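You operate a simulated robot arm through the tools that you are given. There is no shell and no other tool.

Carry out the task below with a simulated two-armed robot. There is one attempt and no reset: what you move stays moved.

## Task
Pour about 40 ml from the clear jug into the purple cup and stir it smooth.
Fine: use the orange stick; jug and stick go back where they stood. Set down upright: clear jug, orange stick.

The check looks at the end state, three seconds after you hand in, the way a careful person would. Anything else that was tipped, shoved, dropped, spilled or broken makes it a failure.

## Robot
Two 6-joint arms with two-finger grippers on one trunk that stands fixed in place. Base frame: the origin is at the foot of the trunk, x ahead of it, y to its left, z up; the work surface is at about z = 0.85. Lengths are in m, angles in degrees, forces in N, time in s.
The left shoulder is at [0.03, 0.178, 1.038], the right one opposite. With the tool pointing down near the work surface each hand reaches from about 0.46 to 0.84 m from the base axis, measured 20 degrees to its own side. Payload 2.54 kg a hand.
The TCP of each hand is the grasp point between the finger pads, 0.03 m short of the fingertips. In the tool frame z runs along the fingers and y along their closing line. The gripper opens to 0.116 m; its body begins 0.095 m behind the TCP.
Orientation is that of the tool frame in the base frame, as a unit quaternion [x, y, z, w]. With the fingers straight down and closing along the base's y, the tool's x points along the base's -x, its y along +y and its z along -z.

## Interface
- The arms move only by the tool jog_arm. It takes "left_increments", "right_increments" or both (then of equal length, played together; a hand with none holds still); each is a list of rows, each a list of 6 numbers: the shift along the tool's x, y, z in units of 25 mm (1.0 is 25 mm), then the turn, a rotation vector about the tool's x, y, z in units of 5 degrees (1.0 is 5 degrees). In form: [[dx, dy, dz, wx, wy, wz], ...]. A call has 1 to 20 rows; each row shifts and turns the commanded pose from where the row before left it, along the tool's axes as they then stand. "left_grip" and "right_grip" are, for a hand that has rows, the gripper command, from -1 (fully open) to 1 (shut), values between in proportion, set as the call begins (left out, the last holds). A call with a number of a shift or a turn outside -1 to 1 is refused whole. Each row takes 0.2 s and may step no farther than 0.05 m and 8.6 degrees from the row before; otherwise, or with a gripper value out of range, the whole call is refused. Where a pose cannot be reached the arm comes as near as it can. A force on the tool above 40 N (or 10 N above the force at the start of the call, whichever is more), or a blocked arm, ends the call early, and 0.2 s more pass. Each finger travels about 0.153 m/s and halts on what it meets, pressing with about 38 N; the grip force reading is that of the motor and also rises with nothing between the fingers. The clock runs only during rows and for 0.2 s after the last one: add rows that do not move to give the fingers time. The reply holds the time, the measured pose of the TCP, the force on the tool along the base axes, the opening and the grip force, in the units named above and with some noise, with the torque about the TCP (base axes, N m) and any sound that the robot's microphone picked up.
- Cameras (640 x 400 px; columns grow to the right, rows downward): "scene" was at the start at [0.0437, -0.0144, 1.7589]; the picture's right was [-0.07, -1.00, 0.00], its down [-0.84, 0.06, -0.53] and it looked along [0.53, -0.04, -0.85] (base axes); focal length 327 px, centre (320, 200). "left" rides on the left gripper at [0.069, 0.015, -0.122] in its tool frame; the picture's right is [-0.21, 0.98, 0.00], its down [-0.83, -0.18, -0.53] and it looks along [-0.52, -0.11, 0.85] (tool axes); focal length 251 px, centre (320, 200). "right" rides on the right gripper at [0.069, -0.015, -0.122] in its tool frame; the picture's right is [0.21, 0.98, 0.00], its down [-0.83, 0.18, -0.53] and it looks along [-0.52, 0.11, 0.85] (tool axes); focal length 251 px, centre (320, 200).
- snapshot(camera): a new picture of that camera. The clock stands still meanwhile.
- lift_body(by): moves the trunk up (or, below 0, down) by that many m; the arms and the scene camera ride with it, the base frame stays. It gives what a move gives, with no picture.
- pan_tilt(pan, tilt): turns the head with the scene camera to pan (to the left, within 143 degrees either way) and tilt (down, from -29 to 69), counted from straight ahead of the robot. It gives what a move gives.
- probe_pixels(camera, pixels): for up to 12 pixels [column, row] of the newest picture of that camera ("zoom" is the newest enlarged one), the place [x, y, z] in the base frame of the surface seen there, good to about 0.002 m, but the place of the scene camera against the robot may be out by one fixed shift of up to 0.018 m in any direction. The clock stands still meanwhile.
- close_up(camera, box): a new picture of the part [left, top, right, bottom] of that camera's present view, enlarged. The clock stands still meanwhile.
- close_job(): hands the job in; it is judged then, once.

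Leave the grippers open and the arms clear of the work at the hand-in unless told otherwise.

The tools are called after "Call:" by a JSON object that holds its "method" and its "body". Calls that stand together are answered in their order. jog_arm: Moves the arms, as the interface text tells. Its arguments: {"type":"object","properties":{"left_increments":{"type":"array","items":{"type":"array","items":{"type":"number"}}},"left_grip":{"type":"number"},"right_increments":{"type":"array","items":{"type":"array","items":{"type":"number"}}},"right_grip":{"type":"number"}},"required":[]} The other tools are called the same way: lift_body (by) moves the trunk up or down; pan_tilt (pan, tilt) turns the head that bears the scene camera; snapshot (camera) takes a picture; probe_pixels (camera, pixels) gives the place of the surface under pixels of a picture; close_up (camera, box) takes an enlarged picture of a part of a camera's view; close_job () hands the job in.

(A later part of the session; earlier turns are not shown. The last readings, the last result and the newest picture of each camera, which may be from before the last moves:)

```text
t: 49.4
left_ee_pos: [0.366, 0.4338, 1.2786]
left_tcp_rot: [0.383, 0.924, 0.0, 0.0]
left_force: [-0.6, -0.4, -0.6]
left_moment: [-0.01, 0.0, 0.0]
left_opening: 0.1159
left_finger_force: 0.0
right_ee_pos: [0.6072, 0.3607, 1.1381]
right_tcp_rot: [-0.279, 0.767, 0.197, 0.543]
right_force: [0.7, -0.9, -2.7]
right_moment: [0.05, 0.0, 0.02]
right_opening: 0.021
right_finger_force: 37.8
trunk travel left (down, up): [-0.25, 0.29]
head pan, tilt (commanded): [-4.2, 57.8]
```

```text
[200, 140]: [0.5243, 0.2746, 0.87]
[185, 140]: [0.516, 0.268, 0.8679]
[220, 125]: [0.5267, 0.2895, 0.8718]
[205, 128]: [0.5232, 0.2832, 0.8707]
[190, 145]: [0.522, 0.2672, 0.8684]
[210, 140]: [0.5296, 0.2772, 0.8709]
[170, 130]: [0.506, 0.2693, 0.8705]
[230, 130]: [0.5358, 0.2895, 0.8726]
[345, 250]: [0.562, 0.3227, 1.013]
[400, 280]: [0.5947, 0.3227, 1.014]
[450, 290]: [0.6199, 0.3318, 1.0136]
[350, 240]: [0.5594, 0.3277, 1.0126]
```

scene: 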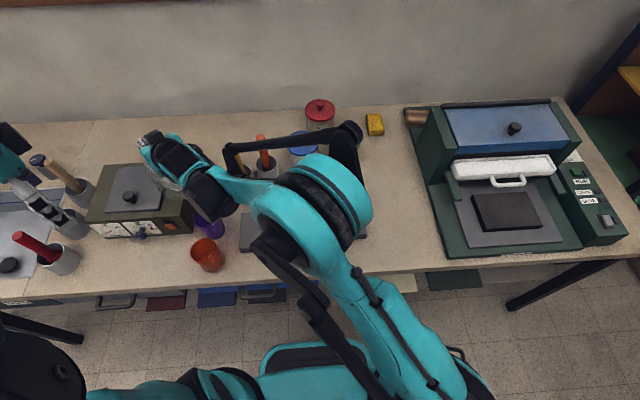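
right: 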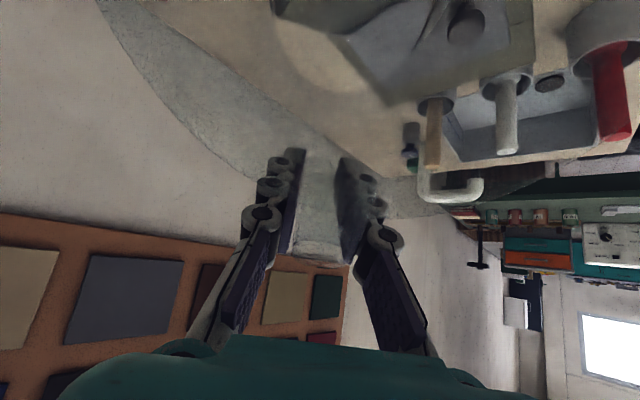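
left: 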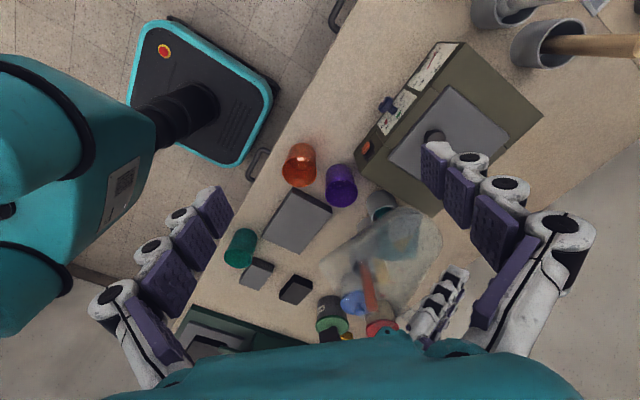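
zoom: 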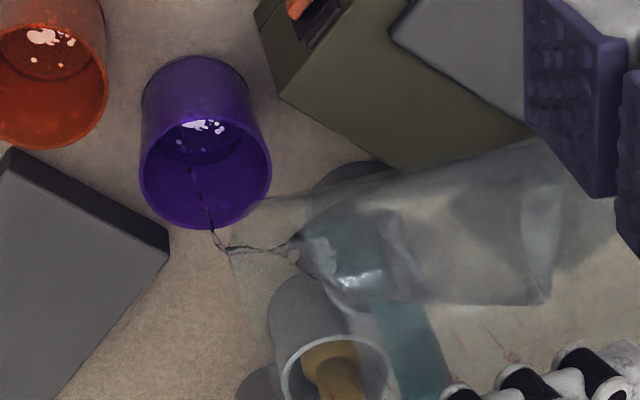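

The level is ≈ 0.8704 (≈ 27 ml) and the stream is thinning. I'll add 0.5° and hold briefly.

Call:
{"method": "jog_arm", "body": {"right_increments": [[0.01, 0, -0.02, 0, -0.05, 0], [0.01, 0, -0.02, 0, -0.05, 0], [0, 0, 0, 0, 0, 0]]}}

Call:
{"method": "close_up", "body": {"camera": "left", "box": [320, 150, 420, 250]}}

Call:
{"method": "probe_pixels", "body": {"camera": "zoom", "pixels": [[200, 140], [185, 140], [220, 125], [205, 128], [190, 145], [210, 140], [170, 130], [230, 130], [215, 135], [195, 132], [220, 140], [205, 145]]}}

```text
t: 50.2
left_ee_pos: [0.3658, 0.4337, 1.2783]
left_tcp_rot: [0.382, 0.924, 0.0, 0.0]
left_force: [-0.5, -0.5, 0.5]
left_moment: [0.0, 0.01, 0.0]
left_opening: 0.1158
left_finger_force: 0.1
right_ee_pos: [0.6069, 0.3618, 1.1376]
right_tcp_rot: [-0.278, 0.765, 0.199, 0.546]
right_force: [0.1, 0.1, -2.8]
right_moment: [0.01, 0.01, 0.02]
right_opening: 0.0213
right_finger_force: 38.4
trunk travel left (down, up): [-0.25, 0.29]
head pan, tilt (commanded): [-4.2, 57.8]
```

```text
4.00 times, centred on (370, 200) of left
```

zoom: 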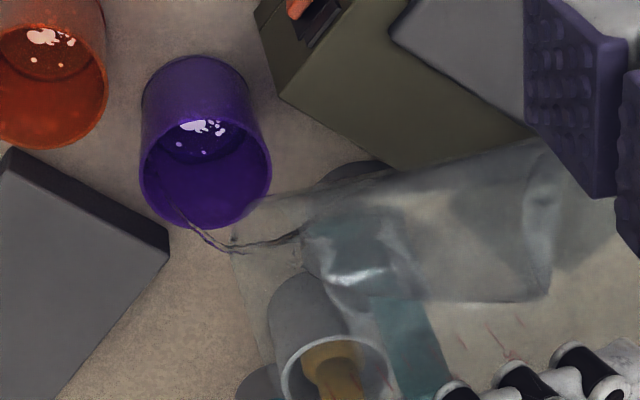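

```text
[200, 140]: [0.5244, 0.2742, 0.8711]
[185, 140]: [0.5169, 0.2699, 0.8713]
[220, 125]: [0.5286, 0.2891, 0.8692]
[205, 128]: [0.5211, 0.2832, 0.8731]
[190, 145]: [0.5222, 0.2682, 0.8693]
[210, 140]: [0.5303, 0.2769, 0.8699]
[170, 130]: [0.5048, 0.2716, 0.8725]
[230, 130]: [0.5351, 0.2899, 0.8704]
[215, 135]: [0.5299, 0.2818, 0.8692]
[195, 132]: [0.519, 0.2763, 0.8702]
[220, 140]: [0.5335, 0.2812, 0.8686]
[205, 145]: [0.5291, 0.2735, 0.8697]
```

The stream surged and lands nearer the cup's left wall (about (165,195)), still inside. The level is ≈ 0.8704 so far. I'll shift the lip 4 mm back to centre the stream and hold.

Call:
{"method": "jog_arm", "body": {"right_increments": [[-0.052, 0, 0.15, 0, 0, 0], [0, 0, 0, 0, 0, 0]]}}

Call:
{"method": "close_up", "body": {"camera": "left", "box": [320, 150, 420, 250]}}

Call:
{"method": "probe_pixels", "body": {"camera": "zoom", "pixels": [[200, 140], [185, 140], [220, 125], [205, 128], [190, 145], [210, 140], [170, 130], [230, 130], [215, 135], [195, 132], [220, 140], [205, 145]]}}

```text
t: 50.8
left_ee_pos: [0.3663, 0.434, 1.2781]
left_tcp_rot: [0.382, 0.924, 0.001, 0.0]
left_force: [-0.2, 0.5, 0.1]
left_moment: [0.01, 0.02, 0.02]
left_opening: 0.1162
left_finger_force: 0.0
right_ee_pos: [0.6117, 0.3634, 1.1383]
right_tcp_rot: [-0.278, 0.765, 0.199, 0.546]
right_force: [0.5, 0.3, -2.7]
right_moment: [0.02, -0.02, 0.01]
right_opening: 0.0213
right_finger_force: 37.7
trunk travel left (down, up): [-0.25, 0.29]
head pan, tilt (commanded): [-4.2, 57.8]
```

```text
4.00 times, centred on (370, 200) of left
```

zoom: 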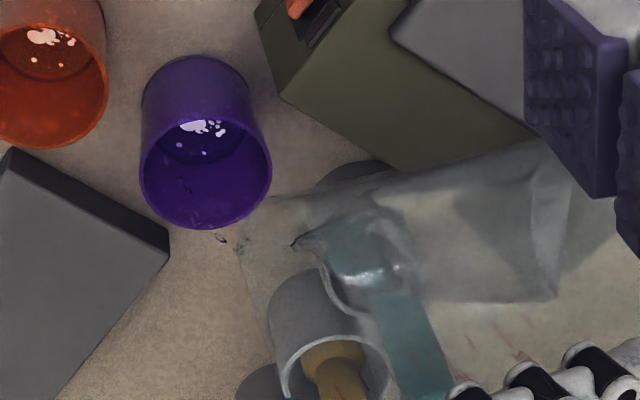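

```text
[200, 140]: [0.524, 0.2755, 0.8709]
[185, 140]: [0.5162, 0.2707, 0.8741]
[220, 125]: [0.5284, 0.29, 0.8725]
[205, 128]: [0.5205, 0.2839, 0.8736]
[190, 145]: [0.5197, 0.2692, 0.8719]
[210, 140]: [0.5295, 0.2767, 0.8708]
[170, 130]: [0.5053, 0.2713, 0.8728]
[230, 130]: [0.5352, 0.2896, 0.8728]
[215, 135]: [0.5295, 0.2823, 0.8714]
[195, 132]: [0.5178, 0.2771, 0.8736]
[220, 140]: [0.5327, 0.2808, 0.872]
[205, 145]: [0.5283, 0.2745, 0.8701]
```

The level is ≈ 0.8722 (≈ 32 ml). The shift paused the stream and the last drops are falling inside. I'll hold 0.6 s at this tilt to see whether it resumes.

Call:
{"method": "jog_arm", "body": {"right_increments": [[0, 0, 0, 0, 0, 0], [0, 0, 0, 0, 0, 0]]}}

Call:
{"method": "close_up", "body": {"camera": "left", "box": [320, 150, 420, 250]}}

Call:
{"method": "probe_pixels", "body": {"camera": "zoom", "pixels": [[200, 140], [185, 140], [220, 125], [205, 128], [190, 145], [210, 140], [170, 130], [230, 130], [215, 135], [195, 132], [220, 140], [205, 145]]}}

```text
t: 51.4
left_ee_pos: [0.3656, 0.4352, 1.2781]
left_tcp_rot: [0.382, 0.924, 0.0, 0.0]
left_force: [0.0, 0.1, -1.3]
left_moment: [-0.02, 0.01, 0.02]
left_opening: 0.1161
left_finger_force: 0.1
right_ee_pos: [0.6105, 0.3638, 1.1371]
right_tcp_rot: [-0.278, 0.765, 0.198, 0.546]
right_force: [0.2, 0.4, -2.5]
right_moment: [-0.03, -0.03, 0.0]
right_opening: 0.0213
right_finger_force: 38.0
trunk travel left (down, up): [-0.25, 0.29]
head pan, tilt (commanded): [-4.2, 57.8]
```

```text
4.00 times, centred on (370, 200) of left
```

zoom: 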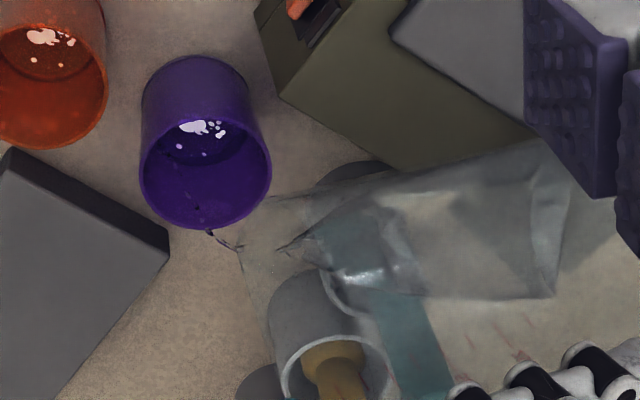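

```text
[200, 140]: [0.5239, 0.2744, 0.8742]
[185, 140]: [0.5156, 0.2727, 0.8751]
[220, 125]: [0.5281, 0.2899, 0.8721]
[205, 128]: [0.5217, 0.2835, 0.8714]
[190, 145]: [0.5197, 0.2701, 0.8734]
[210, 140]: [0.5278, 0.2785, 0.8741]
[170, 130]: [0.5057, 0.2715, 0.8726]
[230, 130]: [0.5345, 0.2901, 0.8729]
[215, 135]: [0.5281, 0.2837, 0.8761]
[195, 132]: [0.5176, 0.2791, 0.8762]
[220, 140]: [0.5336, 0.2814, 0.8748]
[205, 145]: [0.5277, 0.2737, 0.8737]
```

The level is ≈ 0.8739, a rise of about 12.6 mm, or 38 ml, with a little still in flight. I'll tilt back now, keeping the lip over the cup to catch drips.

Call:
{"method": "jog_arm", "body": {"right_increments": [[-0.05, 0, 0.1, 0, 0.3, 0], [-0.06, 0, 0.12, 0, 0.4, 0], [-0.06, 0, 0.12, 0, 0.4, 0], [-0.06, 0, 0.12, 0, 0.4, 0], [0, 0, 0, 0, 0.3, 0], [0, 0, 0, 0, 0, 0], [0, 0, 0, 0, 0, 0]]}}

Call:
{"method": "close_up", "body": {"camera": "left", "box": [320, 150, 420, 250]}}

Call:
{"method": "probe_pixels", "body": {"camera": "zoom", "pixels": [[200, 140], [185, 140], [220, 125], [205, 128], [190, 145], [210, 140], [170, 130], [230, 130], [215, 135], [195, 132], [220, 140], [205, 145]]}}

```text
t: 53.0
left_ee_pos: [0.3656, 0.4331, 1.2781]
left_tcp_rot: [0.382, 0.924, 0.0, -0.001]
left_force: [0.6, 1.2, -0.2]
left_moment: [0.01, 0.02, -0.03]
left_opening: 0.1159
left_finger_force: 0.0
right_ee_pos: [0.6207, 0.3719, 1.1401]
right_tcp_rot: [-0.292, 0.806, 0.175, 0.485]
right_force: [-0.3, 0.0, -3.0]
right_moment: [0.04, -0.03, 0.01]
right_opening: 0.0211
right_finger_force: 38.4
trunk travel left (down, up): [-0.25, 0.29]
head pan, tilt (commanded): [-4.2, 57.8]
```

```text
4.00 times, centred on (370, 200) of left
```

zoom: 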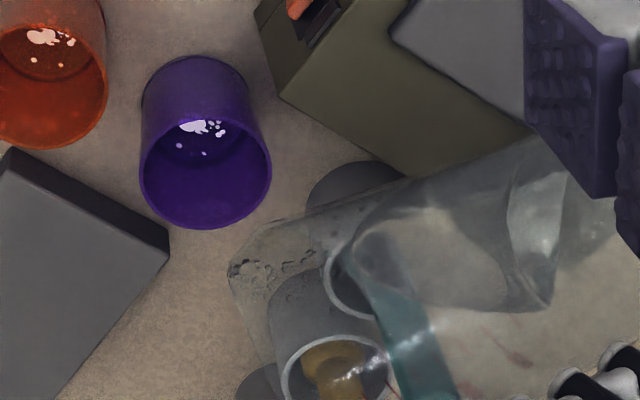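

```text
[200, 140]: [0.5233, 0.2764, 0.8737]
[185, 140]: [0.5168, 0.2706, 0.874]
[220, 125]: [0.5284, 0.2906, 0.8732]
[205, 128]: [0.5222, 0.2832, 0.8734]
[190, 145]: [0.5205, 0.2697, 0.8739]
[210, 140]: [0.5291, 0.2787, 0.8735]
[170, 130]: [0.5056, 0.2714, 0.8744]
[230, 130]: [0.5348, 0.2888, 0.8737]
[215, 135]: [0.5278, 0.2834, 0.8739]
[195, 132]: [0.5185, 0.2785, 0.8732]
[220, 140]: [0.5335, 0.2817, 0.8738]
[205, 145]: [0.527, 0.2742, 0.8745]
```

The cup has settled at 0.8738 and a few drops cling inside the spout. To judge the volume I need the cup's inner radius, so I'll enlarge the cup and probe the edge of the liquid.

Call:
{"method": "close_up", "body": {"camera": "left", "box": [350, 175, 390, 205]}}

Call:
{"method": "close_up", "body": {"camera": "left", "box": [320, 160, 364, 212]}}

```text
13.33 times, centred on (370, 190) of left
```

zoom: 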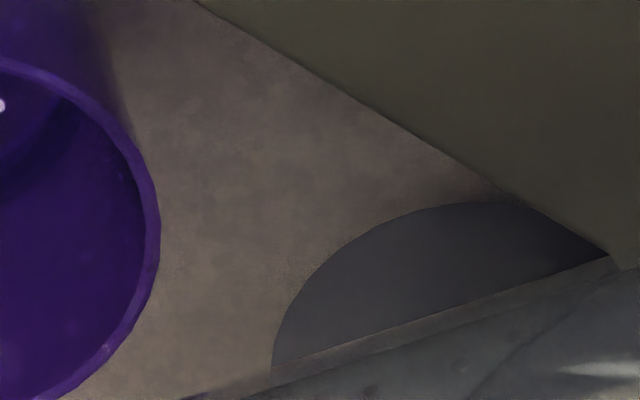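

```text
7.69 times, centred on (342, 186) of left
```

zoom: 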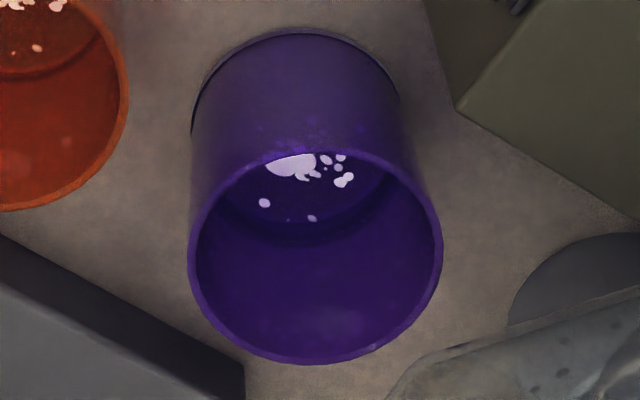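

The inner radius is about 31 mm, so the 12.5 mm rise is about 39 ml, which is right for "about 40 ml". Now I'll bring the jug back. First I tilt back to 45° on the spot, then rise 60 mm.

Call:
{"method": "jog_arm", "body": {"right_increments": [[0, 0, 0, 0, 0.42, 0], [0, 0, 0, 0, 0.5, 0], [0, 0, 0, 0, 0.5, 0], [0, 0, 0, 0, 0.5, 0], [0, 0, 0, 0, 0.5, 0], [0, 0, 0, 0, 0.5, 0], [0, 0, 0, 0, 0.5, 0], [-0.4, 0, -0.4, 0, 0, 0], [-0.566, 0, -0.566, 0, 0, 0], [-0.566, 0, -0.566, 0, 0, 0], [-0.165, 0, -0.165, 0, 0, 0], [0, 0, 0, 0, 0, 0]]}}

Call:
{"method": "snapshot", "body": {"camera": "left"}}

Call:
{"method": "close_up", "body": {"camera": "scene", "box": [110, 110, 270, 270]}}

```text
t: 55.6
left_ee_pos: [0.3661, 0.4353, 1.2789]
left_tcp_rot: [0.382, 0.924, -0.001, 0.0]
left_force: [0.2, 0.2, 0.5]
left_moment: [-0.03, 0.02, -0.03]
left_opening: 0.1159
left_finger_force: 0.2
right_ee_pos: [0.6213, 0.3731, 1.1989]
right_tcp_rot: [-0.316, 0.868, 0.131, 0.36]
right_force: [0.1, 0.0, -2.4]
right_moment: [0.08, -0.1, 0.0]
right_opening: 0.0211
right_finger_force: 37.9
trunk travel left (down, up): [-0.25, 0.29]
head pan, tilt (commanded): [-4.2, 57.8]
```

```text
taken
```

left: 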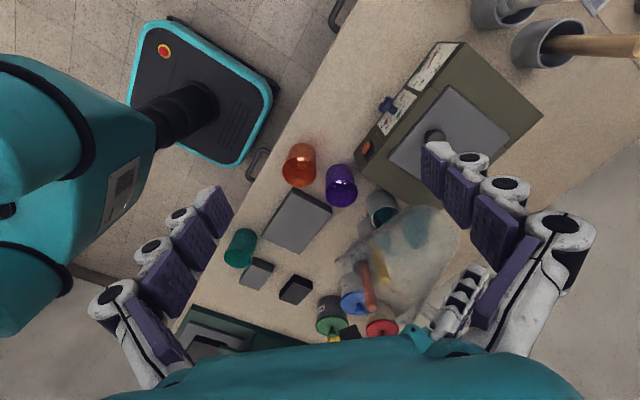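

```text
2.50 times, centred on (190, 190) of scene
```

zoom: 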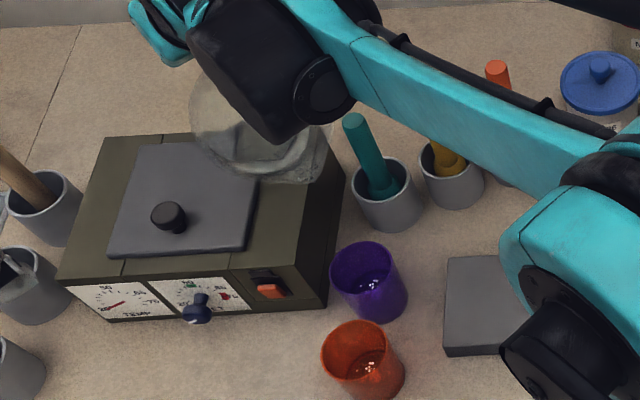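

No spill is visible around the cup. I'll carry the jug at 45° back over the slab along the same line.

Call:
{"method": "jog_arm", "body": {"right_increments": [[0.3, -0.177, -0.3, 0, 0, 0], [0.5, -0.295, -0.5, 0, 0, 0], [0.55, -0.324, -0.55, 0, 0, 0], [0.55, -0.324, -0.55, 0, 0, 0], [0.55, -0.324, -0.55, 0, 0, 0], [0.55, -0.324, -0.55, 0, 0, 0], [0.55, -0.324, -0.55, 0, 0, 0], [0.55, -0.324, -0.55, 0, 0, 0], [0.55, -0.324, -0.55, 0, 0, 0], [0.55, -0.324, -0.55, 0, 0, 0], [0.55, -0.324, -0.55, 0, 0, 0], [0.55, -0.324, -0.55, 0, 0, 0], [0.55, -0.324, -0.55, 0, 0, 0], [0.55, -0.324, -0.55, 0, 0, 0], [0.4, -0.236, -0.4, 0, 0, 0], [0.2, -0.118, -0.2, 0, 0, 0], [0, 0, 0, 0, 0, 0]]}}

Call:
{"method": "snapshot", "body": {"camera": "scene"}}

```text
t: 59.2
left_ee_pos: [0.3652, 0.4343, 1.2778]
left_tcp_rot: [0.383, 0.924, 0.0, 0.001]
left_force: [0.0, -0.1, -0.1]
left_moment: [-0.03, 0.0, -0.01]
left_opening: 0.1159
left_finger_force: 0.0
right_ee_pos: [0.4806, 0.0991, 1.1975]
right_tcp_rot: [-0.316, 0.868, 0.131, 0.36]
right_force: [-0.8, -0.7, -1.7]
right_moment: [0.08, -0.05, -0.01]
right_opening: 0.0211
right_finger_force: 37.8
trunk travel left (down, up): [-0.25, 0.29]
head pan, tilt (commanded): [-4.2, 57.8]
```

```text
taken
```

scene: 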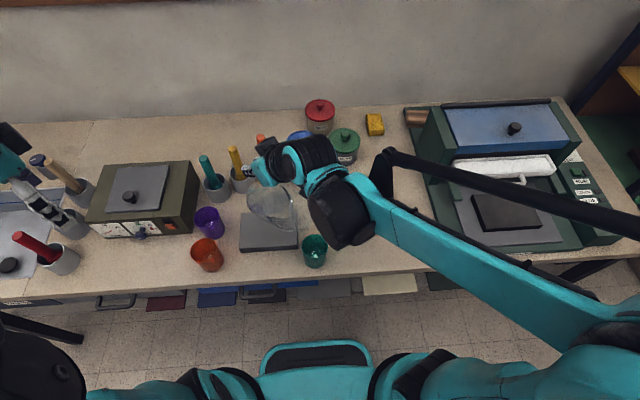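

All is clear. I'll bring the jug fully upright here, undoing exactly the remaining 45°.

Call:
{"method": "jog_arm", "body": {"right_increments": [[0, 0, 0, 0, 0.4, 0], [0, 0, 0, 0, 0.7, 0], [0, 0, 0, 0, 0.7, 0], [0, 0, 0, 0, 0.7, 0], [0, 0, 0, 0, 0.7, 0], [0, 0, 0, 0, 0.7, 0], [0, 0, 0, 0, 0.7, 0], [0, 0, 0, 0, 0.7, 0], [0, 0, 0, 0, 0.7, 0], [0, 0, 0, 0, 0.7, 0], [0, 0, 0, 0, 0.7, 0], [0, 0, 0, 0, 0.7, 0], [0, 0, 0, 0, 0.7, 0], [0, 0, 0, 0, 0.2, 0], [0, 0, 0, 0, 0, 0]]}}

Call:
{"method": "snapshot", "body": {"camera": "right"}}

```text
t: 62.4
left_ee_pos: [0.3661, 0.4338, 1.2784]
left_tcp_rot: [0.383, 0.924, 0.0, 0.0]
left_force: [0.1, -0.4, -0.5]
left_moment: [0.0, 0.01, 0.0]
left_opening: 0.1163
left_finger_force: 0.0
right_ee_pos: [0.4794, 0.099, 1.1995]
right_tcp_rot: [-0.343, 0.94, 0.0, 0.0]
right_force: [0.1, 0.3, -1.5]
right_moment: [0.15, -0.13, 0.0]
right_opening: 0.0213
right_finger_force: 37.7
trunk travel left (down, up): [-0.25, 0.29]
head pan, tilt (commanded): [-4.2, 57.8]
```

```text
taken
```

right: 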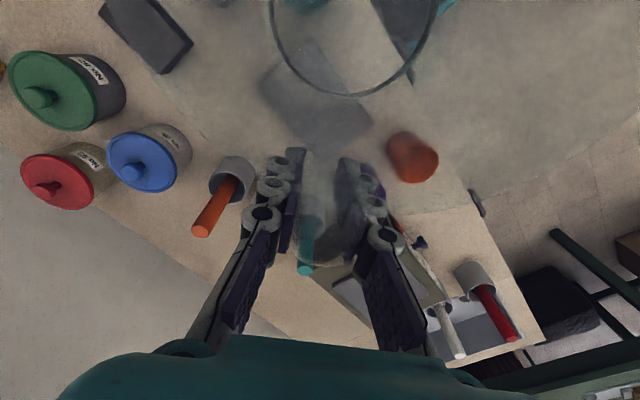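

The jug looks seated in the fingers exactly as before, with no slip. I'll carry it level back to above its spot along the same line.

Call:
{"method": "jog_arm", "body": {"right_increments": [[0.2, -0.189, 0, 0, 0, 0], [0.4, -0.3775, 0, 0, 0, 0], [0.55, -0.519, 0, 0, 0, 0], [0.55, -0.519, 0, 0, 0, 0], [0.55, -0.519, 0, 0, 0, 0], [0.55, -0.519, 0, 0, 0, 0], [0.55, -0.519, 0, 0, 0, 0], [0.55, -0.519, 0, 0, 0, 0], [0.55, -0.519, 0, 0, 0, 0], [0.55, -0.519, 0, 0, 0, 0], [0.55, -0.519, 0, 0, 0, 0], [0.55, -0.519, 0, 0, 0, 0], [0.55, -0.519, 0, 0, 0, 0], [0.55, -0.519, 0, 0, 0, 0], [0.55, -0.519, 0, 0, 0, 0], [0.354, -0.3345, 0, 0, 0, 0], [0, 0, 0, 0, 0, 0]]}}

Call:
{"method": "jog_arm", "body": {"right_increments": [[0, 0, 0, 0, 0, -0.5], [0, 0, 0, 0, 0, -0.8], [0, 0, 0, 0, 0, -0.9], [0, 0, 0, 0, 0, -0.9], [0, 0, 0, 0, 0, -0.9], [0, 0, 0, 0, 0, -0.9], [0, 0, 0, 0, 0, -0.9], [0, 0, 0, 0, 0, -0.9], [0, 0, 0, 0, 0, -0.9], [0, 0, 0, 0, 0, -0.9], [0, 0, 0, 0, 0, -0.9], [0, 0, 0, 0, 0, -0.6], [0, 0, 0, 0, 0, 0]]}}

Call:
{"method": "snapshot", "body": {"camera": "scene"}}

Call:
{"method": "snapshot", "body": {"camera": "right"}}

```text
t: 66.0
left_ee_pos: [0.3651, 0.4342, 1.2775]
left_tcp_rot: [0.383, 0.924, -0.001, 0.0]
left_force: [0.6, 0.0, 0.3]
left_moment: [0.02, -0.02, 0.05]
left_opening: 0.1157
left_finger_force: 0.0
right_ee_pos: [0.4471, -0.178, 1.1975]
right_tcp_rot: [-0.342, 0.94, 0.0, -0.001]
right_force: [-0.1, -0.1, -2.9]
right_moment: [0.17, -0.18, -0.05]
right_opening: 0.0209
right_finger_force: 37.8
trunk travel left (down, up): [-0.25, 0.29]
head pan, tilt (commanded): [-4.2, 57.8]
```

```text
t: 68.8
left_ee_pos: [0.366, 0.4328, 1.2785]
left_tcp_rot: [0.382, 0.924, 0.0, 0.0]
left_force: [0.1, -0.6, 0.3]
left_moment: [0.02, -0.01, 0.01]
left_opening: 0.1161
left_finger_force: 0.0
right_ee_pos: [0.447, -0.1774, 1.1969]
right_tcp_rot: [-0.707, 0.707, 0.0, 0.0]
right_force: [-0.1, 0.2, -2.2]
right_moment: [0.23, 0.0, 0.0]
right_opening: 0.021
right_finger_force: 38.0
trunk travel left (down, up): [-0.25, 0.29]
head pan, tilt (commanded): [-4.2, 57.8]
```

```text
taken
```

scene: 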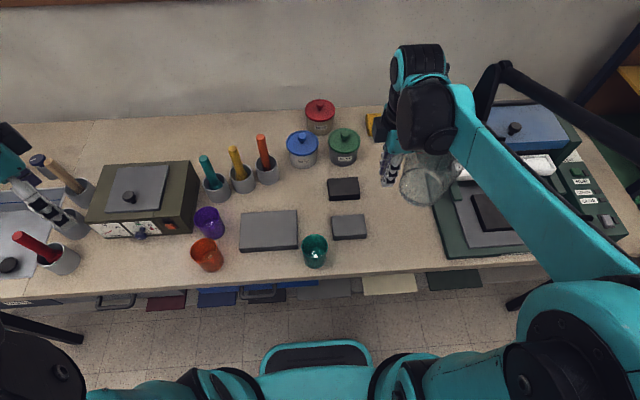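

```text
taken
```

right: 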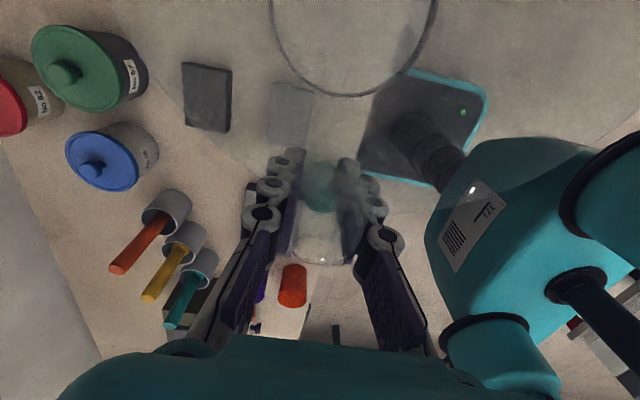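

The jug is back above its spot, upright and at its original yaw. I'll lower it 260 mm, stopping about 10 mm above the table.

Call:
{"method": "jog_arm", "body": {"right_increments": [[0, 0, 0.3, 0, 0, 0], [0, 0, 0.6, 0, 0, 0], [0, 0, 0.7, 0, 0, 0], [0, 0, 0.7, 0, 0, 0], [0, 0, 0.7, 0, 0, 0], [0, 0, 0.7, 0, 0, 0], [0, 0, 0.7, 0, 0, 0], [0, 0, 0.7, 0, 0, 0], [0, 0, 0.7, 0, 0, 0], [0, 0, 0.7, 0, 0, 0], [0, 0, 0.7, 0, 0, 0], [0, 0, 0.7, 0, 0, 0], [0, 0, 0.7, 0, 0, 0], [0, 0, 0.7, 0, 0, 0], [0, 0, 0.6, 0, 0, 0], [0, 0, 0.3, 0, 0, 0], [0, 0, 0.2, 0, 0, 0], [0, 0, 0, 0, 0, 0]]}}

Call:
{"method": "snapshot", "body": {"camera": "right"}}

Call:
{"method": "close_up", "body": {"camera": "left", "box": [180, 240, 300, 350]}}

```text
t: 72.6
left_ee_pos: [0.366, 0.4344, 1.2774]
left_tcp_rot: [0.383, 0.924, 0.0, 0.001]
left_force: [-0.5, 0.4, -0.1]
left_moment: [0.01, 0.01, 0.0]
left_opening: 0.1158
left_finger_force: 0.1
right_ee_pos: [0.4458, -0.178, 0.938]
right_tcp_rot: [-0.707, 0.707, 0.0, 0.0]
right_force: [-0.5, 0.0, -3.5]
right_moment: [0.22, -0.01, 0.0]
right_opening: 0.0214
right_finger_force: 37.9
trunk travel left (down, up): [-0.25, 0.29]
head pan, tilt (commanded): [-4.2, 57.8]
```

```text
taken
```

right: 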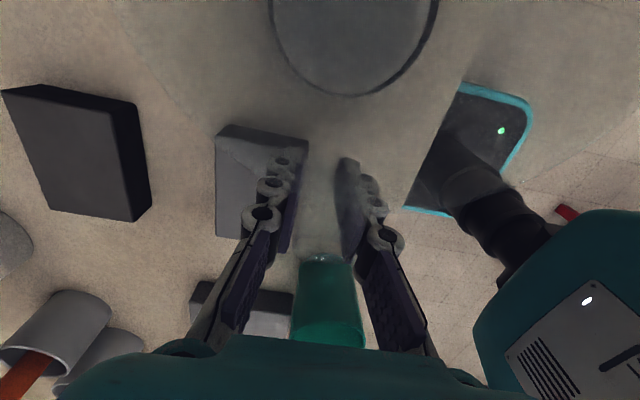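

```text
3.64 times, centred on (240, 295) of left
```

zoom: 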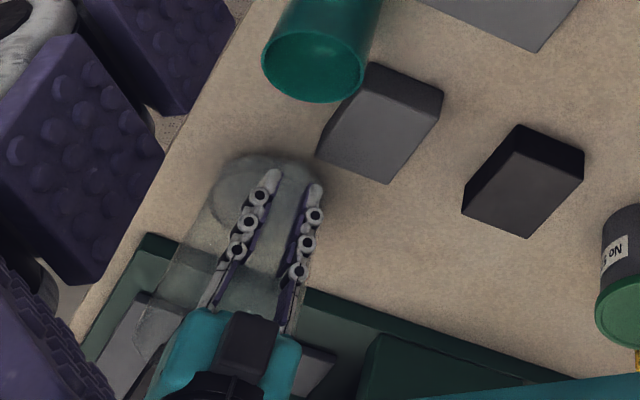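

This matches the earlier picture at 10 mm height. I'll lower the last 10 mm slowly.

Call:
{"method": "jog_arm", "body": {"right_increments": [[0, 0, 0.1, 0, 0, 0], [0, 0, 0.1, 0, 0, 0], [0, 0, 0.08, 0, 0, 0], [0, 0, 0.06, 0, 0, 0], [0, 0, 0.04, 0, 0, 0], [0, 0, 0, 0, 0, 0]]}}

Call:
{"method": "close_up", "body": {"camera": "left", "box": [180, 240, 300, 350]}}

```text
t: 74.0
left_ee_pos: [0.3658, 0.4348, 1.278]
left_tcp_rot: [0.383, 0.924, 0.0, 0.0]
left_force: [1.1, 0.2, 0.6]
left_moment: [-0.02, 0.02, 0.01]
left_opening: 0.116
left_finger_force: 0.1
right_ee_pos: [0.4467, -0.1772, 0.9283]
right_tcp_rot: [-0.707, 0.707, 0.0, 0.0]
right_force: [1.2, 4.1, 7.7]
right_moment: [-0.81, -0.03, 0.06]
right_opening: 0.0213
right_finger_force: 38.1
trunk travel left (down, up): [-0.25, 0.29]
head pan, tilt (commanded): [-4.2, 57.8]
```

```text
3.64 times, centred on (240, 295) of left
```

zoom: 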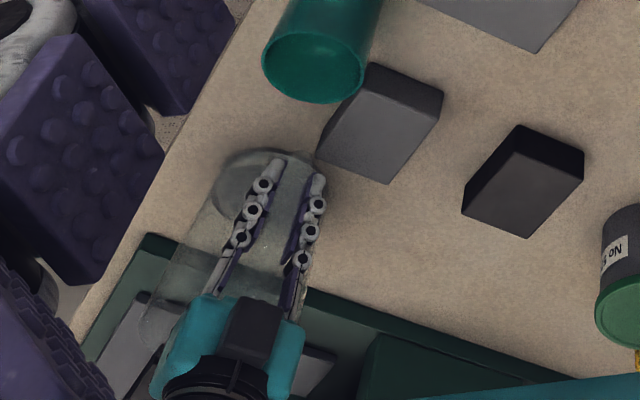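

The jug is on the table and pressing lightly (7.7 N up). I'll ease up 0.75 mm before letting go.

Call:
{"method": "jog_arm", "body": {"right_increments": [[0, 0, -0.03, 0, 0, 0], [0, 0, 0, 0, 0, 0]]}}

```text
t: 74.6
left_ee_pos: [0.3655, 0.4336, 1.2763]
left_tcp_rot: [0.382, 0.924, 0.001, -0.001]
left_force: [0.0, 0.3, -0.1]
left_moment: [-0.01, -0.02, 0.0]
left_opening: 0.116
left_finger_force: 0.1
right_ee_pos: [0.4469, -0.1793, 0.9311]
right_tcp_rot: [0.707, -0.707, 0.0, 0.0]
right_force: [-0.2, 0.2, -2.4]
right_moment: [0.2, 0.01, 0.0]
right_opening: 0.0211
right_finger_force: 37.5
trunk travel left (down, up): [-0.25, 0.29]
head pan, tilt (commanded): [-4.2, 57.8]
```

Now it hangs again, just clear of the table. I'll lower 0.4 mm.

Call:
{"method": "jog_arm", "body": {"right_increments": [[0, 0, 0.015, 0, 0, 0], [0, 0, 0, 0, 0, 0]]}}

```text
t: 75.2
left_ee_pos: [0.3658, 0.4335, 1.2773]
left_tcp_rot: [0.383, 0.924, 0.0, 0.0]
left_force: [0.0, 0.5, -0.6]
left_moment: [-0.01, -0.01, -0.04]
left_opening: 0.116
left_finger_force: 0.0
right_ee_pos: [0.446, -0.1789, 0.9298]
right_tcp_rot: [-0.707, 0.708, 0.0, 0.0]
right_force: [1.0, -0.7, -0.2]
right_moment: [-0.02, 0.01, 0.04]
right_opening: 0.021
right_finger_force: 38.0
trunk travel left (down, up): [-0.25, 0.29]
head pan, tilt (commanded): [-4.2, 57.8]
```

The load is now on the table (force about 0, torque about 0). I'll open the fingers to half.

Call:
{"method": "jog_arm", "body": {"right_increments": [[0, 0, 0, 0, 0, 0], [0, 0, 0, 0, 0, 0], [0, 0, 0, 0, 0, 0]], "right_grip": 0}}

Call:
{"method": "snapshot", "body": {"camera": "right"}}

```text
t: 76.0
left_ee_pos: [0.367, 0.4346, 1.2772]
left_tcp_rot: [0.384, 0.924, 0.0, 0.0]
left_force: [0.3, -0.4, 0.4]
left_moment: [0.02, 0.03, -0.03]
left_opening: 0.1158
left_finger_force: 0.0
right_ee_pos: [0.4459, -0.1775, 0.9297]
right_tcp_rot: [0.707, -0.707, 0.0, 0.0]
right_force: [0.5, 0.9, -0.1]
right_moment: [0.0, -0.02, 0.0]
right_opening: 0.058
right_finger_force: 0.0
trunk travel left (down, up): [-0.25, 0.29]
head pan, tilt (commanded): [-4.2, 57.8]
```

```text
taken
```

right: 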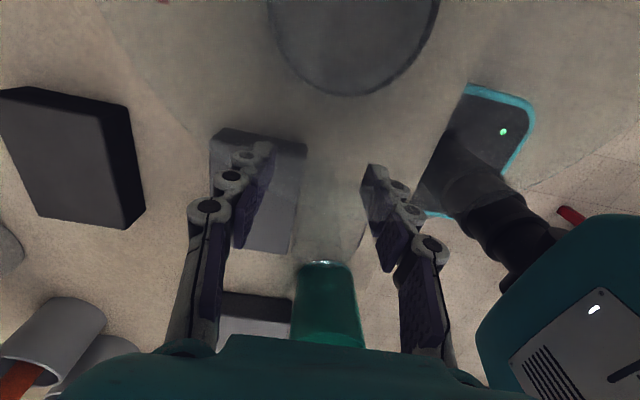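

The jug is released and standing. I'll raise the right hand straight up, clear of the handle.

Call:
{"method": "jog_arm", "body": {"right_increments": [[0, 0, -0.3, 0, 0, 0], [0, 0, -0.6, 0, 0, 0], [0, 0, -0.8, 0, 0, 0], [0, 0, -0.8, 0, 0, 0], [0, 0, -0.8, 0, 0, 0], [0, 0, -0.8, 0, 0, 0], [0, 0, -0.8, 0, 0, 0], [0, 0, -0.8, 0, 0, 0], [0, 0, -0.8, 0, 0, 0], [0, 0, -0.8, 0, 0, 0], [0, 0, 0, 0, 0, 0]]}}

Call:
{"method": "snapshot", "body": {"camera": "right"}}

Call:
{"method": "close_up", "body": {"camera": "scene", "box": [340, 170, 460, 270]}}

```text
t: 78.4
left_ee_pos: [0.3661, 0.4329, 1.2774]
left_tcp_rot: [0.383, 0.924, 0.0, 0.0]
left_force: [-0.3, 0.0, -0.2]
left_moment: [-0.02, 0.01, 0.04]
left_opening: 0.1163
left_finger_force: 0.0
right_ee_pos: [0.4475, -0.1792, 1.1128]
right_tcp_rot: [0.708, -0.707, 0.001, 0.0]
right_force: [0.3, 0.2, -0.6]
right_moment: [0.0, -0.01, -0.01]
right_opening: 0.0582
right_finger_force: 0.1
trunk travel left (down, up): [-0.25, 0.29]
head pan, tilt (commanded): [-4.2, 57.8]
```

```text
taken
```

right: 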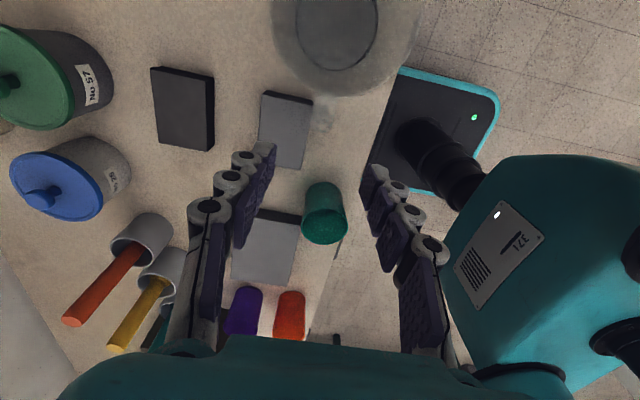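

```text
4.00 times, centred on (400, 220) of scene
```

zoom: 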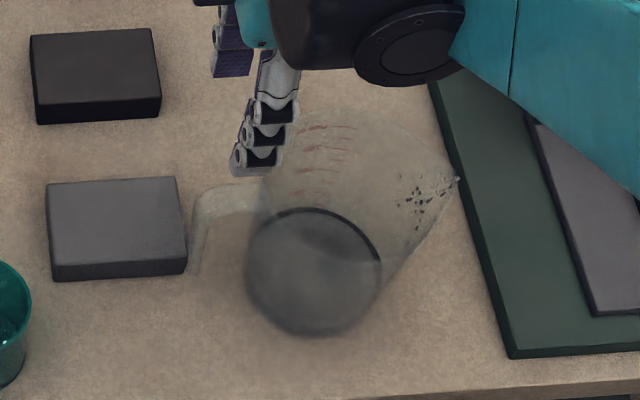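

The jug stands exactly as in the first close-up: same disc, same handle position next to the grey block. I'll move the right hand off to the right, clear of the work.

Call:
{"method": "jog_arm", "body": {"right_increments": [[0.3, -0.07, -0.3, 0, 0, 0], [0.7, -0.07, -0.3, 0, 0, 0], [0.9, -0.07, -0.3, 0, 0, 0], [0.9, -0.07, -0.3, 0, 0, 0], [0.9, -0.07, -0.2, 0, 0, 0], [0.9, -0.07, -0.2, 0, 0, 0], [0.9, -0.07, -0.1, 0, 0, 0], [0.9, -0.07, -0.1, 0, 0, 0], [0.9, -0.07, 0, 0, 0, 0], [0.9, -0.07, 0, 0, 0, 0], [0.9, -0.07, 0, 0, 0, 0], [0.5, 0, 0, 0, 0, 0]], "right_grip": -1}}

Call:
{"method": "snapshot", "body": {"camera": "scene"}}

Call:
{"method": "snapshot", "body": {"camera": "right"}}

```text
t: 81.0
left_ee_pos: [0.3653, 0.4344, 1.2787]
left_tcp_rot: [0.382, 0.924, 0.0, 0.001]
left_force: [-0.4, -0.1, -0.3]
left_moment: [0.0, -0.01, 0.03]
left_opening: 0.1158
left_finger_force: 0.1
right_ee_pos: [0.4656, -0.4177, 1.1569]
right_tcp_rot: [0.707, -0.707, 0.0, 0.001]
right_force: [0.7, 0.2, -0.8]
right_moment: [0.02, -0.01, -0.02]
right_opening: 0.1161
right_finger_force: 0.0
trunk travel left (down, up): [-0.25, 0.29]
head pan, tilt (commanded): [-4.2, 57.8]
```

```text
taken
```

scene: 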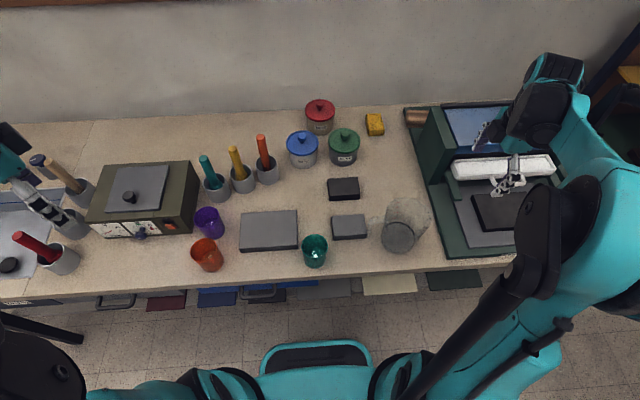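

```text
taken
```

right: 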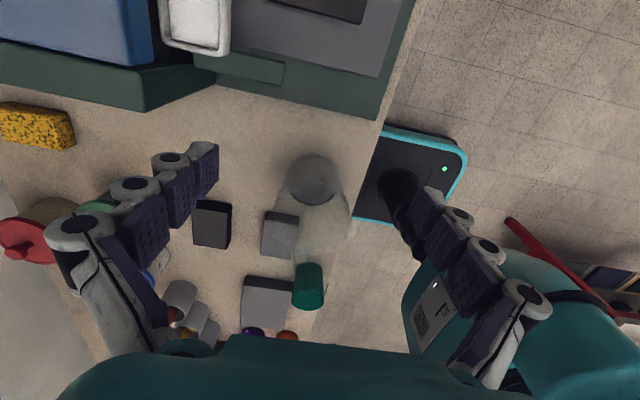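

Nothing else has moved. I'll check the jug's new liquid level from here to cross-check the poured amount, and look closely at the cup and the sticks.

Call:
{"method": "probe_pixels", "body": {"camera": "right", "pixels": [[314, 184], [310, 178], [320, 180], [305, 184], [325, 186], [314, 192], [308, 190], [320, 192], [300, 180], [316, 172], [330, 182], [312, 198]]}}

Call:
{"method": "close_up", "body": {"camera": "scene", "box": [180, 195, 240, 250]}}

Call:
{"method": "close_up", "body": {"camera": "left", "box": [320, 170, 420, 320]}}

Call:
{"method": "close_up", "body": {"camera": "scene", "box": [190, 120, 290, 220]}}

```text
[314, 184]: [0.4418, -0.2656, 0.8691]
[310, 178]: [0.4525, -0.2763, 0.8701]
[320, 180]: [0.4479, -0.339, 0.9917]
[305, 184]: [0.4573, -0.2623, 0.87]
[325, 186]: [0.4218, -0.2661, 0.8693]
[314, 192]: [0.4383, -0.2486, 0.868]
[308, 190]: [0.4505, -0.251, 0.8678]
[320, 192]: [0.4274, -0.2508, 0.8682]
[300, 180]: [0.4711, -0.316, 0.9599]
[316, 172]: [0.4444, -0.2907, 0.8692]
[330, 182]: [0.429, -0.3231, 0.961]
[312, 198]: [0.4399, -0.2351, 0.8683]
```

```text
7.27 times, centred on (210, 222) of scene
```

zoom: 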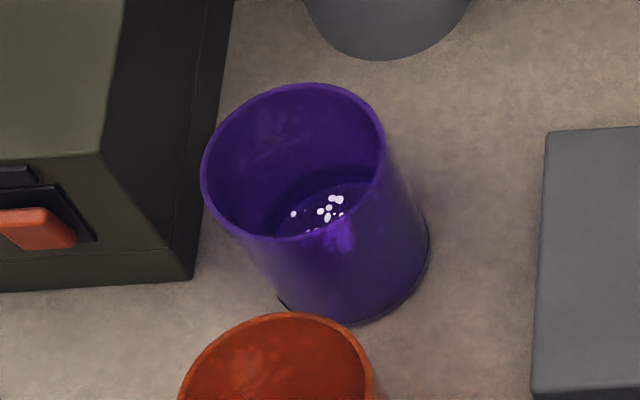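

```text
2.67 times, centred on (370, 245) of left
```

zoom: 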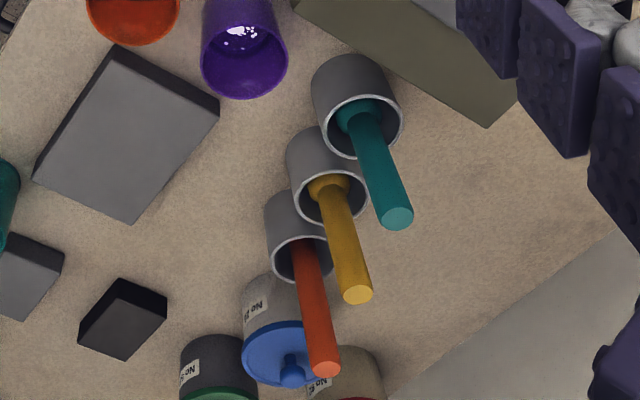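

```text
4.00 times, centred on (240, 170) of scene
```

zoom: 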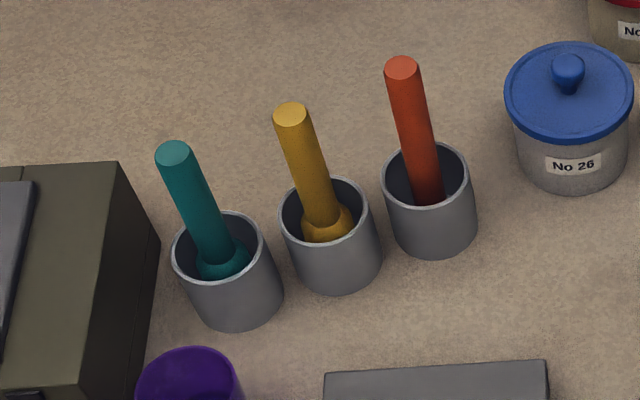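

The jug's level dropped 4.8 mm, which agrees with about 37–39 ml poured. All objects stand where they were. The orange stick stands upright in the third holder, with its top near (402,67) in the close-up. I'll turn the left hand back to neutral and move it over toward the orange stick for a look.

Call:
{"method": "jog_arm", "body": {"left_increments": [[0, 0, 0, 0, 0, -1], [0, 0, 0, 0, 0, -1], [0, 0, 0, 0, 0, -1], [0, 0, 0, 0, 0, -1], [0, 0, 0, 0, 0, -1], [0, 0, 0, 0, 0, -1], [0, 0, 0, 0, 0, -1], [0, 0, 0, 0, 0, -1], [0, 0, 0, 0, 0, -1]]}}

Call:
{"method": "jog_arm", "body": {"left_increments": [[-0.782, -0.935, 0.178, 0, 0, 0], [-0.782, -0.935, 0.178, 0, 0, 0], [-0.782, -0.935, 0.178, 0, 0, 0], [-0.782, -0.935, 0.178, 0, 0, 0], [-0.782, -0.935, 0.178, 0, 0, 0], [-0.782, -0.935, 0.178, 0, 0, 0], [-0.782, -0.935, 0.178, 0, 0, 0], [-0.782, -0.935, 0.178, 0, 0, 0], [-0.782, -0.935, 0.178, 0, 0, 0], [-0.782, -0.935, 0.178, 0, 0, 0], [-0.782, -0.935, 0.178, 0, 0, 0], [-0.782, -0.935, 0.178, 0, 0, 0], [-0.782, -0.935, 0.178, 0, 0, 0]]}}

Call:
{"method": "snapshot", "body": {"camera": "left"}}

Call:
{"method": "snapshot", "body": {"camera": "scene"}}

```text
t: 83.0
left_ee_pos: [0.3648, 0.4338, 1.2794]
left_tcp_rot: [-0.001, 1.0, 0.0, 0.0]
left_force: [0.9, 0.3, 0.6]
left_moment: [-0.01, 0.0, 0.02]
left_opening: 0.1159
left_finger_force: 0.1
right_ee_pos: [0.4667, -0.4182, 1.1572]
right_tcp_rot: [-0.707, 0.707, 0.0, 0.0]
right_force: [0.0, -0.1, 0.1]
right_moment: [0.0, -0.02, 0.0]
right_opening: 0.1162
right_finger_force: 0.1
trunk travel left (down, up): [-0.25, 0.29]
head pan, tilt (commanded): [-4.2, 57.8]
```

```text
t: 85.8
left_ee_pos: [0.6206, 0.1292, 1.2188]
left_tcp_rot: [0.0, 1.0, 0.0, -0.001]
left_force: [1.4, -0.1, 0.1]
left_moment: [0.02, 0.01, 0.04]
left_opening: 0.1159
left_finger_force: 0.0
right_ee_pos: [0.4675, -0.4168, 1.1562]
right_tcp_rot: [-0.707, 0.707, 0.001, -0.001]
right_force: [0.5, -0.3, 0.1]
right_moment: [-0.01, 0.0, 0.0]
right_opening: 0.1158
right_finger_force: 0.1
trunk travel left (down, up): [-0.25, 0.29]
head pan, tilt (commanded): [-4.2, 57.8]
```

```text
taken
```

left: 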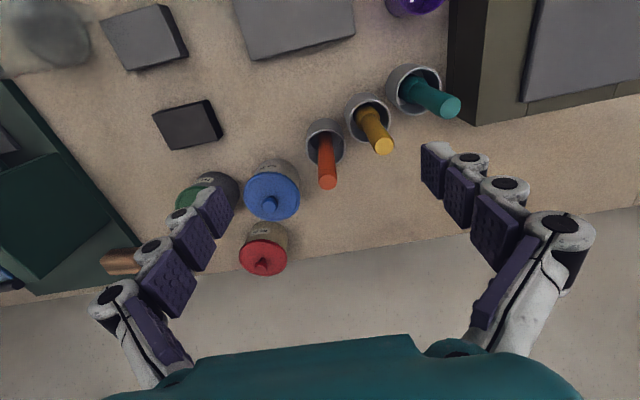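

```text
taken
```

scene: 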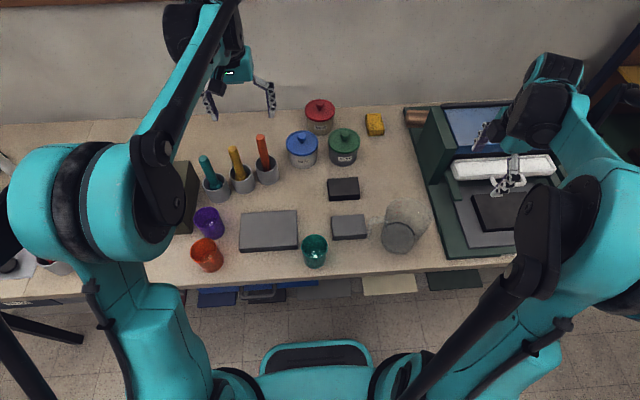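

I can see the orange stick's top at (328,182) in the left picture. I'll enlarge it and probe the stick top, shaft and holder.

Call:
{"method": "close_up", "body": {"camera": "left", "box": [290, 100, 410, 200]}}

Call:
{"method": "probe_pixels", "body": {"camera": "left", "pixels": [[328, 182], [322, 182], [334, 182], [328, 178], [328, 187], [327, 170], [326, 160], [325, 150], [326, 140], [325, 120], [308, 142], [343, 142]]}}

```text
4.00 times, centred on (350, 150) of left
```

zoom: 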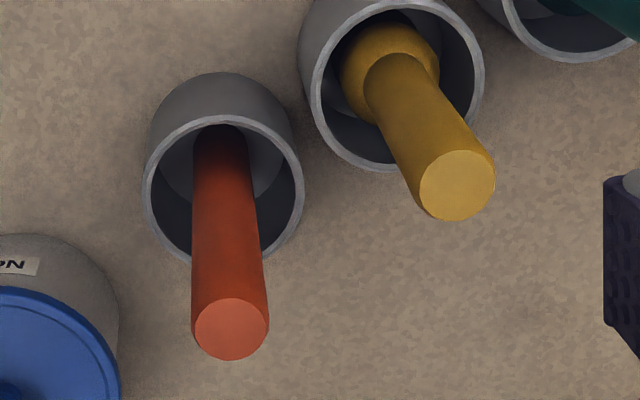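

```text
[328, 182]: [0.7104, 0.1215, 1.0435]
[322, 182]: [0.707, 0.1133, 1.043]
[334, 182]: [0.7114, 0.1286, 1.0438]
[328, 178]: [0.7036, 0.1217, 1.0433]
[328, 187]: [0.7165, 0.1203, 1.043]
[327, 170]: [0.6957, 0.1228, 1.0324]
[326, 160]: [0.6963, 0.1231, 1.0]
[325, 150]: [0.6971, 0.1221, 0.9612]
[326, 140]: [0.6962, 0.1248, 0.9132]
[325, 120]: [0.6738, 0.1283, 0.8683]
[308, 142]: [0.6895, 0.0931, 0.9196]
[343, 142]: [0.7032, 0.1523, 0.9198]
```

The stick's axis is at about (0.7095, 0.122): top z 1.043, diameter 25 mm, vertical and centred in its holder (rim z 0.92). I'll go above it with the fingers set to about 50 mm, stop with the tips 45 mm above the top, and check the alignment.

Call:
{"method": "jog_arm", "body": {"left_increments": [[-0.889, -0.072, 0, 0, 0, 0], [-0.889, -0.072, 0, 0, 0, 0], [-0.889, -0.072, 0, 0, 0, 0], [-0.889, -0.072, 0, 0, 0, 0], [0, 0, 0.79, 0, 0, 0], [0, 0, 0.79, 0, 0, 0], [0, 0, 0.79, 0, 0, 0], [0, 0, 0.79, 0, 0, 0], [0, 0, 0.79, 0, 0, 0], [0, 0, 0, 0, 0, 0]], "left_grip": 0.138}}

Call:
{"method": "snapshot", "body": {"camera": "left"}}

Call:
{"method": "close_up", "body": {"camera": "left", "box": [250, 100, 390, 220]}}

```text
t: 88.0
left_ee_pos: [0.7105, 0.1226, 1.1213]
left_tcp_rot: [0.0, 1.0, 0.0, 0.0]
left_force: [0.2, 0.4, -0.2]
left_moment: [-0.02, 0.01, 0.01]
left_opening: 0.0501
left_finger_force: 0.0
right_ee_pos: [0.4649, -0.4167, 1.1559]
right_tcp_rot: [0.707, -0.707, 0.0, 0.0]
right_force: [-0.8, -0.3, -0.1]
right_moment: [0.01, -0.01, -0.01]
right_opening: 0.1159
right_finger_force: 0.1
trunk travel left (down, up): [-0.25, 0.29]
head pan, tilt (commanded): [-4.2, 57.8]
```

```text
taken
```

left: 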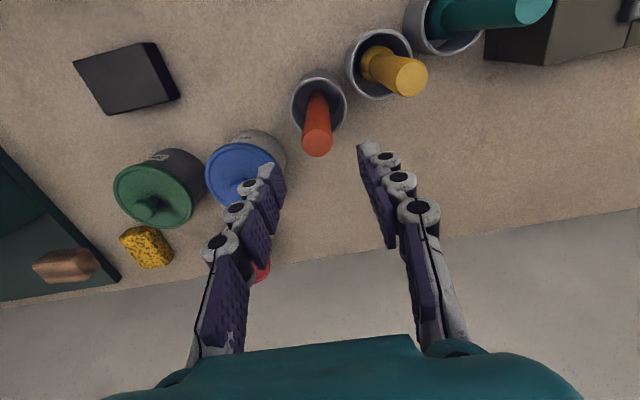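

```text
3.33 times, centred on (320, 160) of left
```

zoom: 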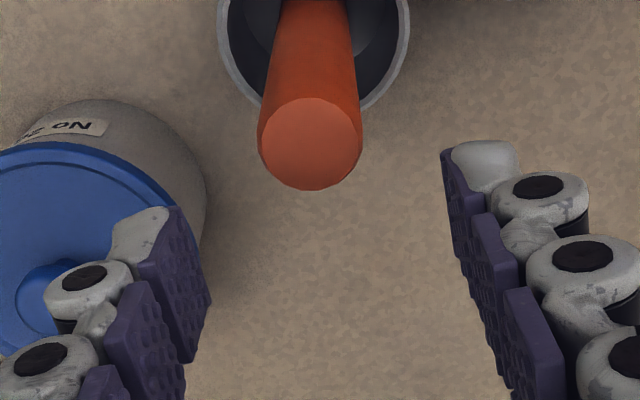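

The stick's top at (311,143) is centred to within about 2 mm. I'll correct by that and descend to TCP z ≈ 1.012, with the pads straddling the top 60 mm of the stick.

Call:
{"method": "jog_arm", "body": {"left_increments": [[0.05, -0.06, 0.6, 0, 0, 0], [0, 0, 0.63, 0, 0, 0], [0, 0, 0.63, 0, 0, 0], [0, 0, 0.63, 0, 0, 0], [0, 0, 0.63, 0, 0, 0], [0, 0, 0.63, 0, 0, 0], [0, 0, 0.62, 0, 0, 0], [0, 0, 0, 0, 0, 0]]}}

Call:
{"method": "snapshot", "body": {"camera": "left"}}

Call:
{"method": "close_up", "body": {"camera": "scene", "box": [190, 90, 340, 220]}}

```text
t: 89.8
left_ee_pos: [0.7084, 0.1207, 1.0117]
left_tcp_rot: [0.0, 1.0, 0.0, 0.0]
left_force: [-0.8, -0.3, 0.2]
left_moment: [-0.03, 0.01, 0.01]
left_opening: 0.05
left_finger_force: 0.0
right_ee_pos: [0.4662, -0.4184, 1.1568]
right_tcp_rot: [0.708, -0.707, 0.0, 0.0]
right_force: [-0.4, 0.1, 0.5]
right_moment: [-0.03, 0.01, -0.01]
right_opening: 0.1161
right_finger_force: 0.0
trunk travel left (down, up): [-0.25, 0.29]
head pan, tilt (commanded): [-4.2, 57.8]
```

```text
taken
```

left: 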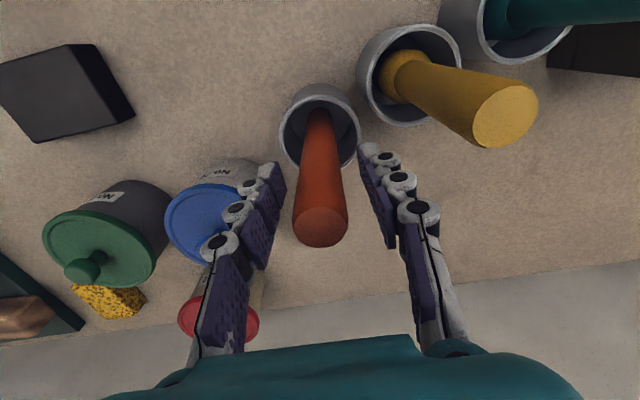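

```text
3.08 times, centred on (265, 155) of scene
```

zoom: 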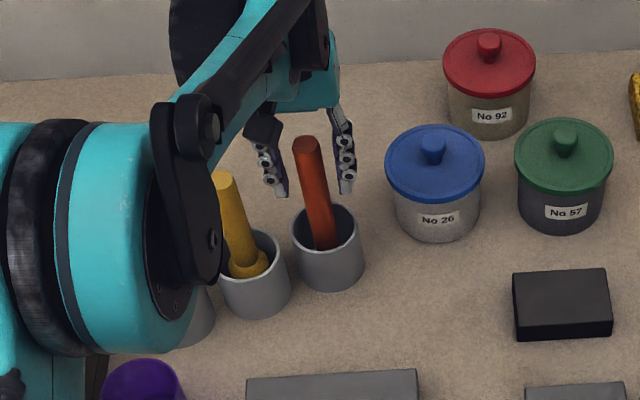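

The stick sits centred between the pads. I'll close on it.

Call:
{"method": "jog_arm", "body": {"left_increments": [[0, 0, 0, 0, 0, 0], [0, 0, 0, 0, 0, 0], [0, 0, 0, 0, 0, 0], [0, 0, 0, 0, 0, 0]], "left_grip": 1}}

Call:
{"method": "snapshot", "body": {"camera": "left"}}

```text
t: 90.8
left_ee_pos: [0.709, 0.1199, 1.0118]
left_tcp_rot: [0.0, 1.0, 0.0, 0.0]
left_force: [0.0, -0.3, 1.3]
left_moment: [0.01, 0.02, -0.01]
left_opening: 0.0256
left_finger_force: 37.6
right_ee_pos: [0.4667, -0.4189, 1.1564]
right_tcp_rot: [0.708, -0.707, 0.0, -0.001]
right_force: [-0.5, 0.2, -0.4]
right_moment: [0.0, 0.0, -0.03]
right_opening: 0.116
right_finger_force: 0.0
trunk travel left (down, up): [-0.25, 0.29]
head pan, tilt (commanded): [-4.2, 57.8]
```

```text
taken
```

left: 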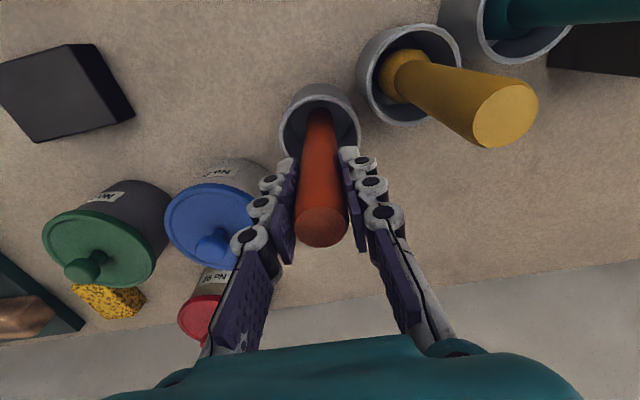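

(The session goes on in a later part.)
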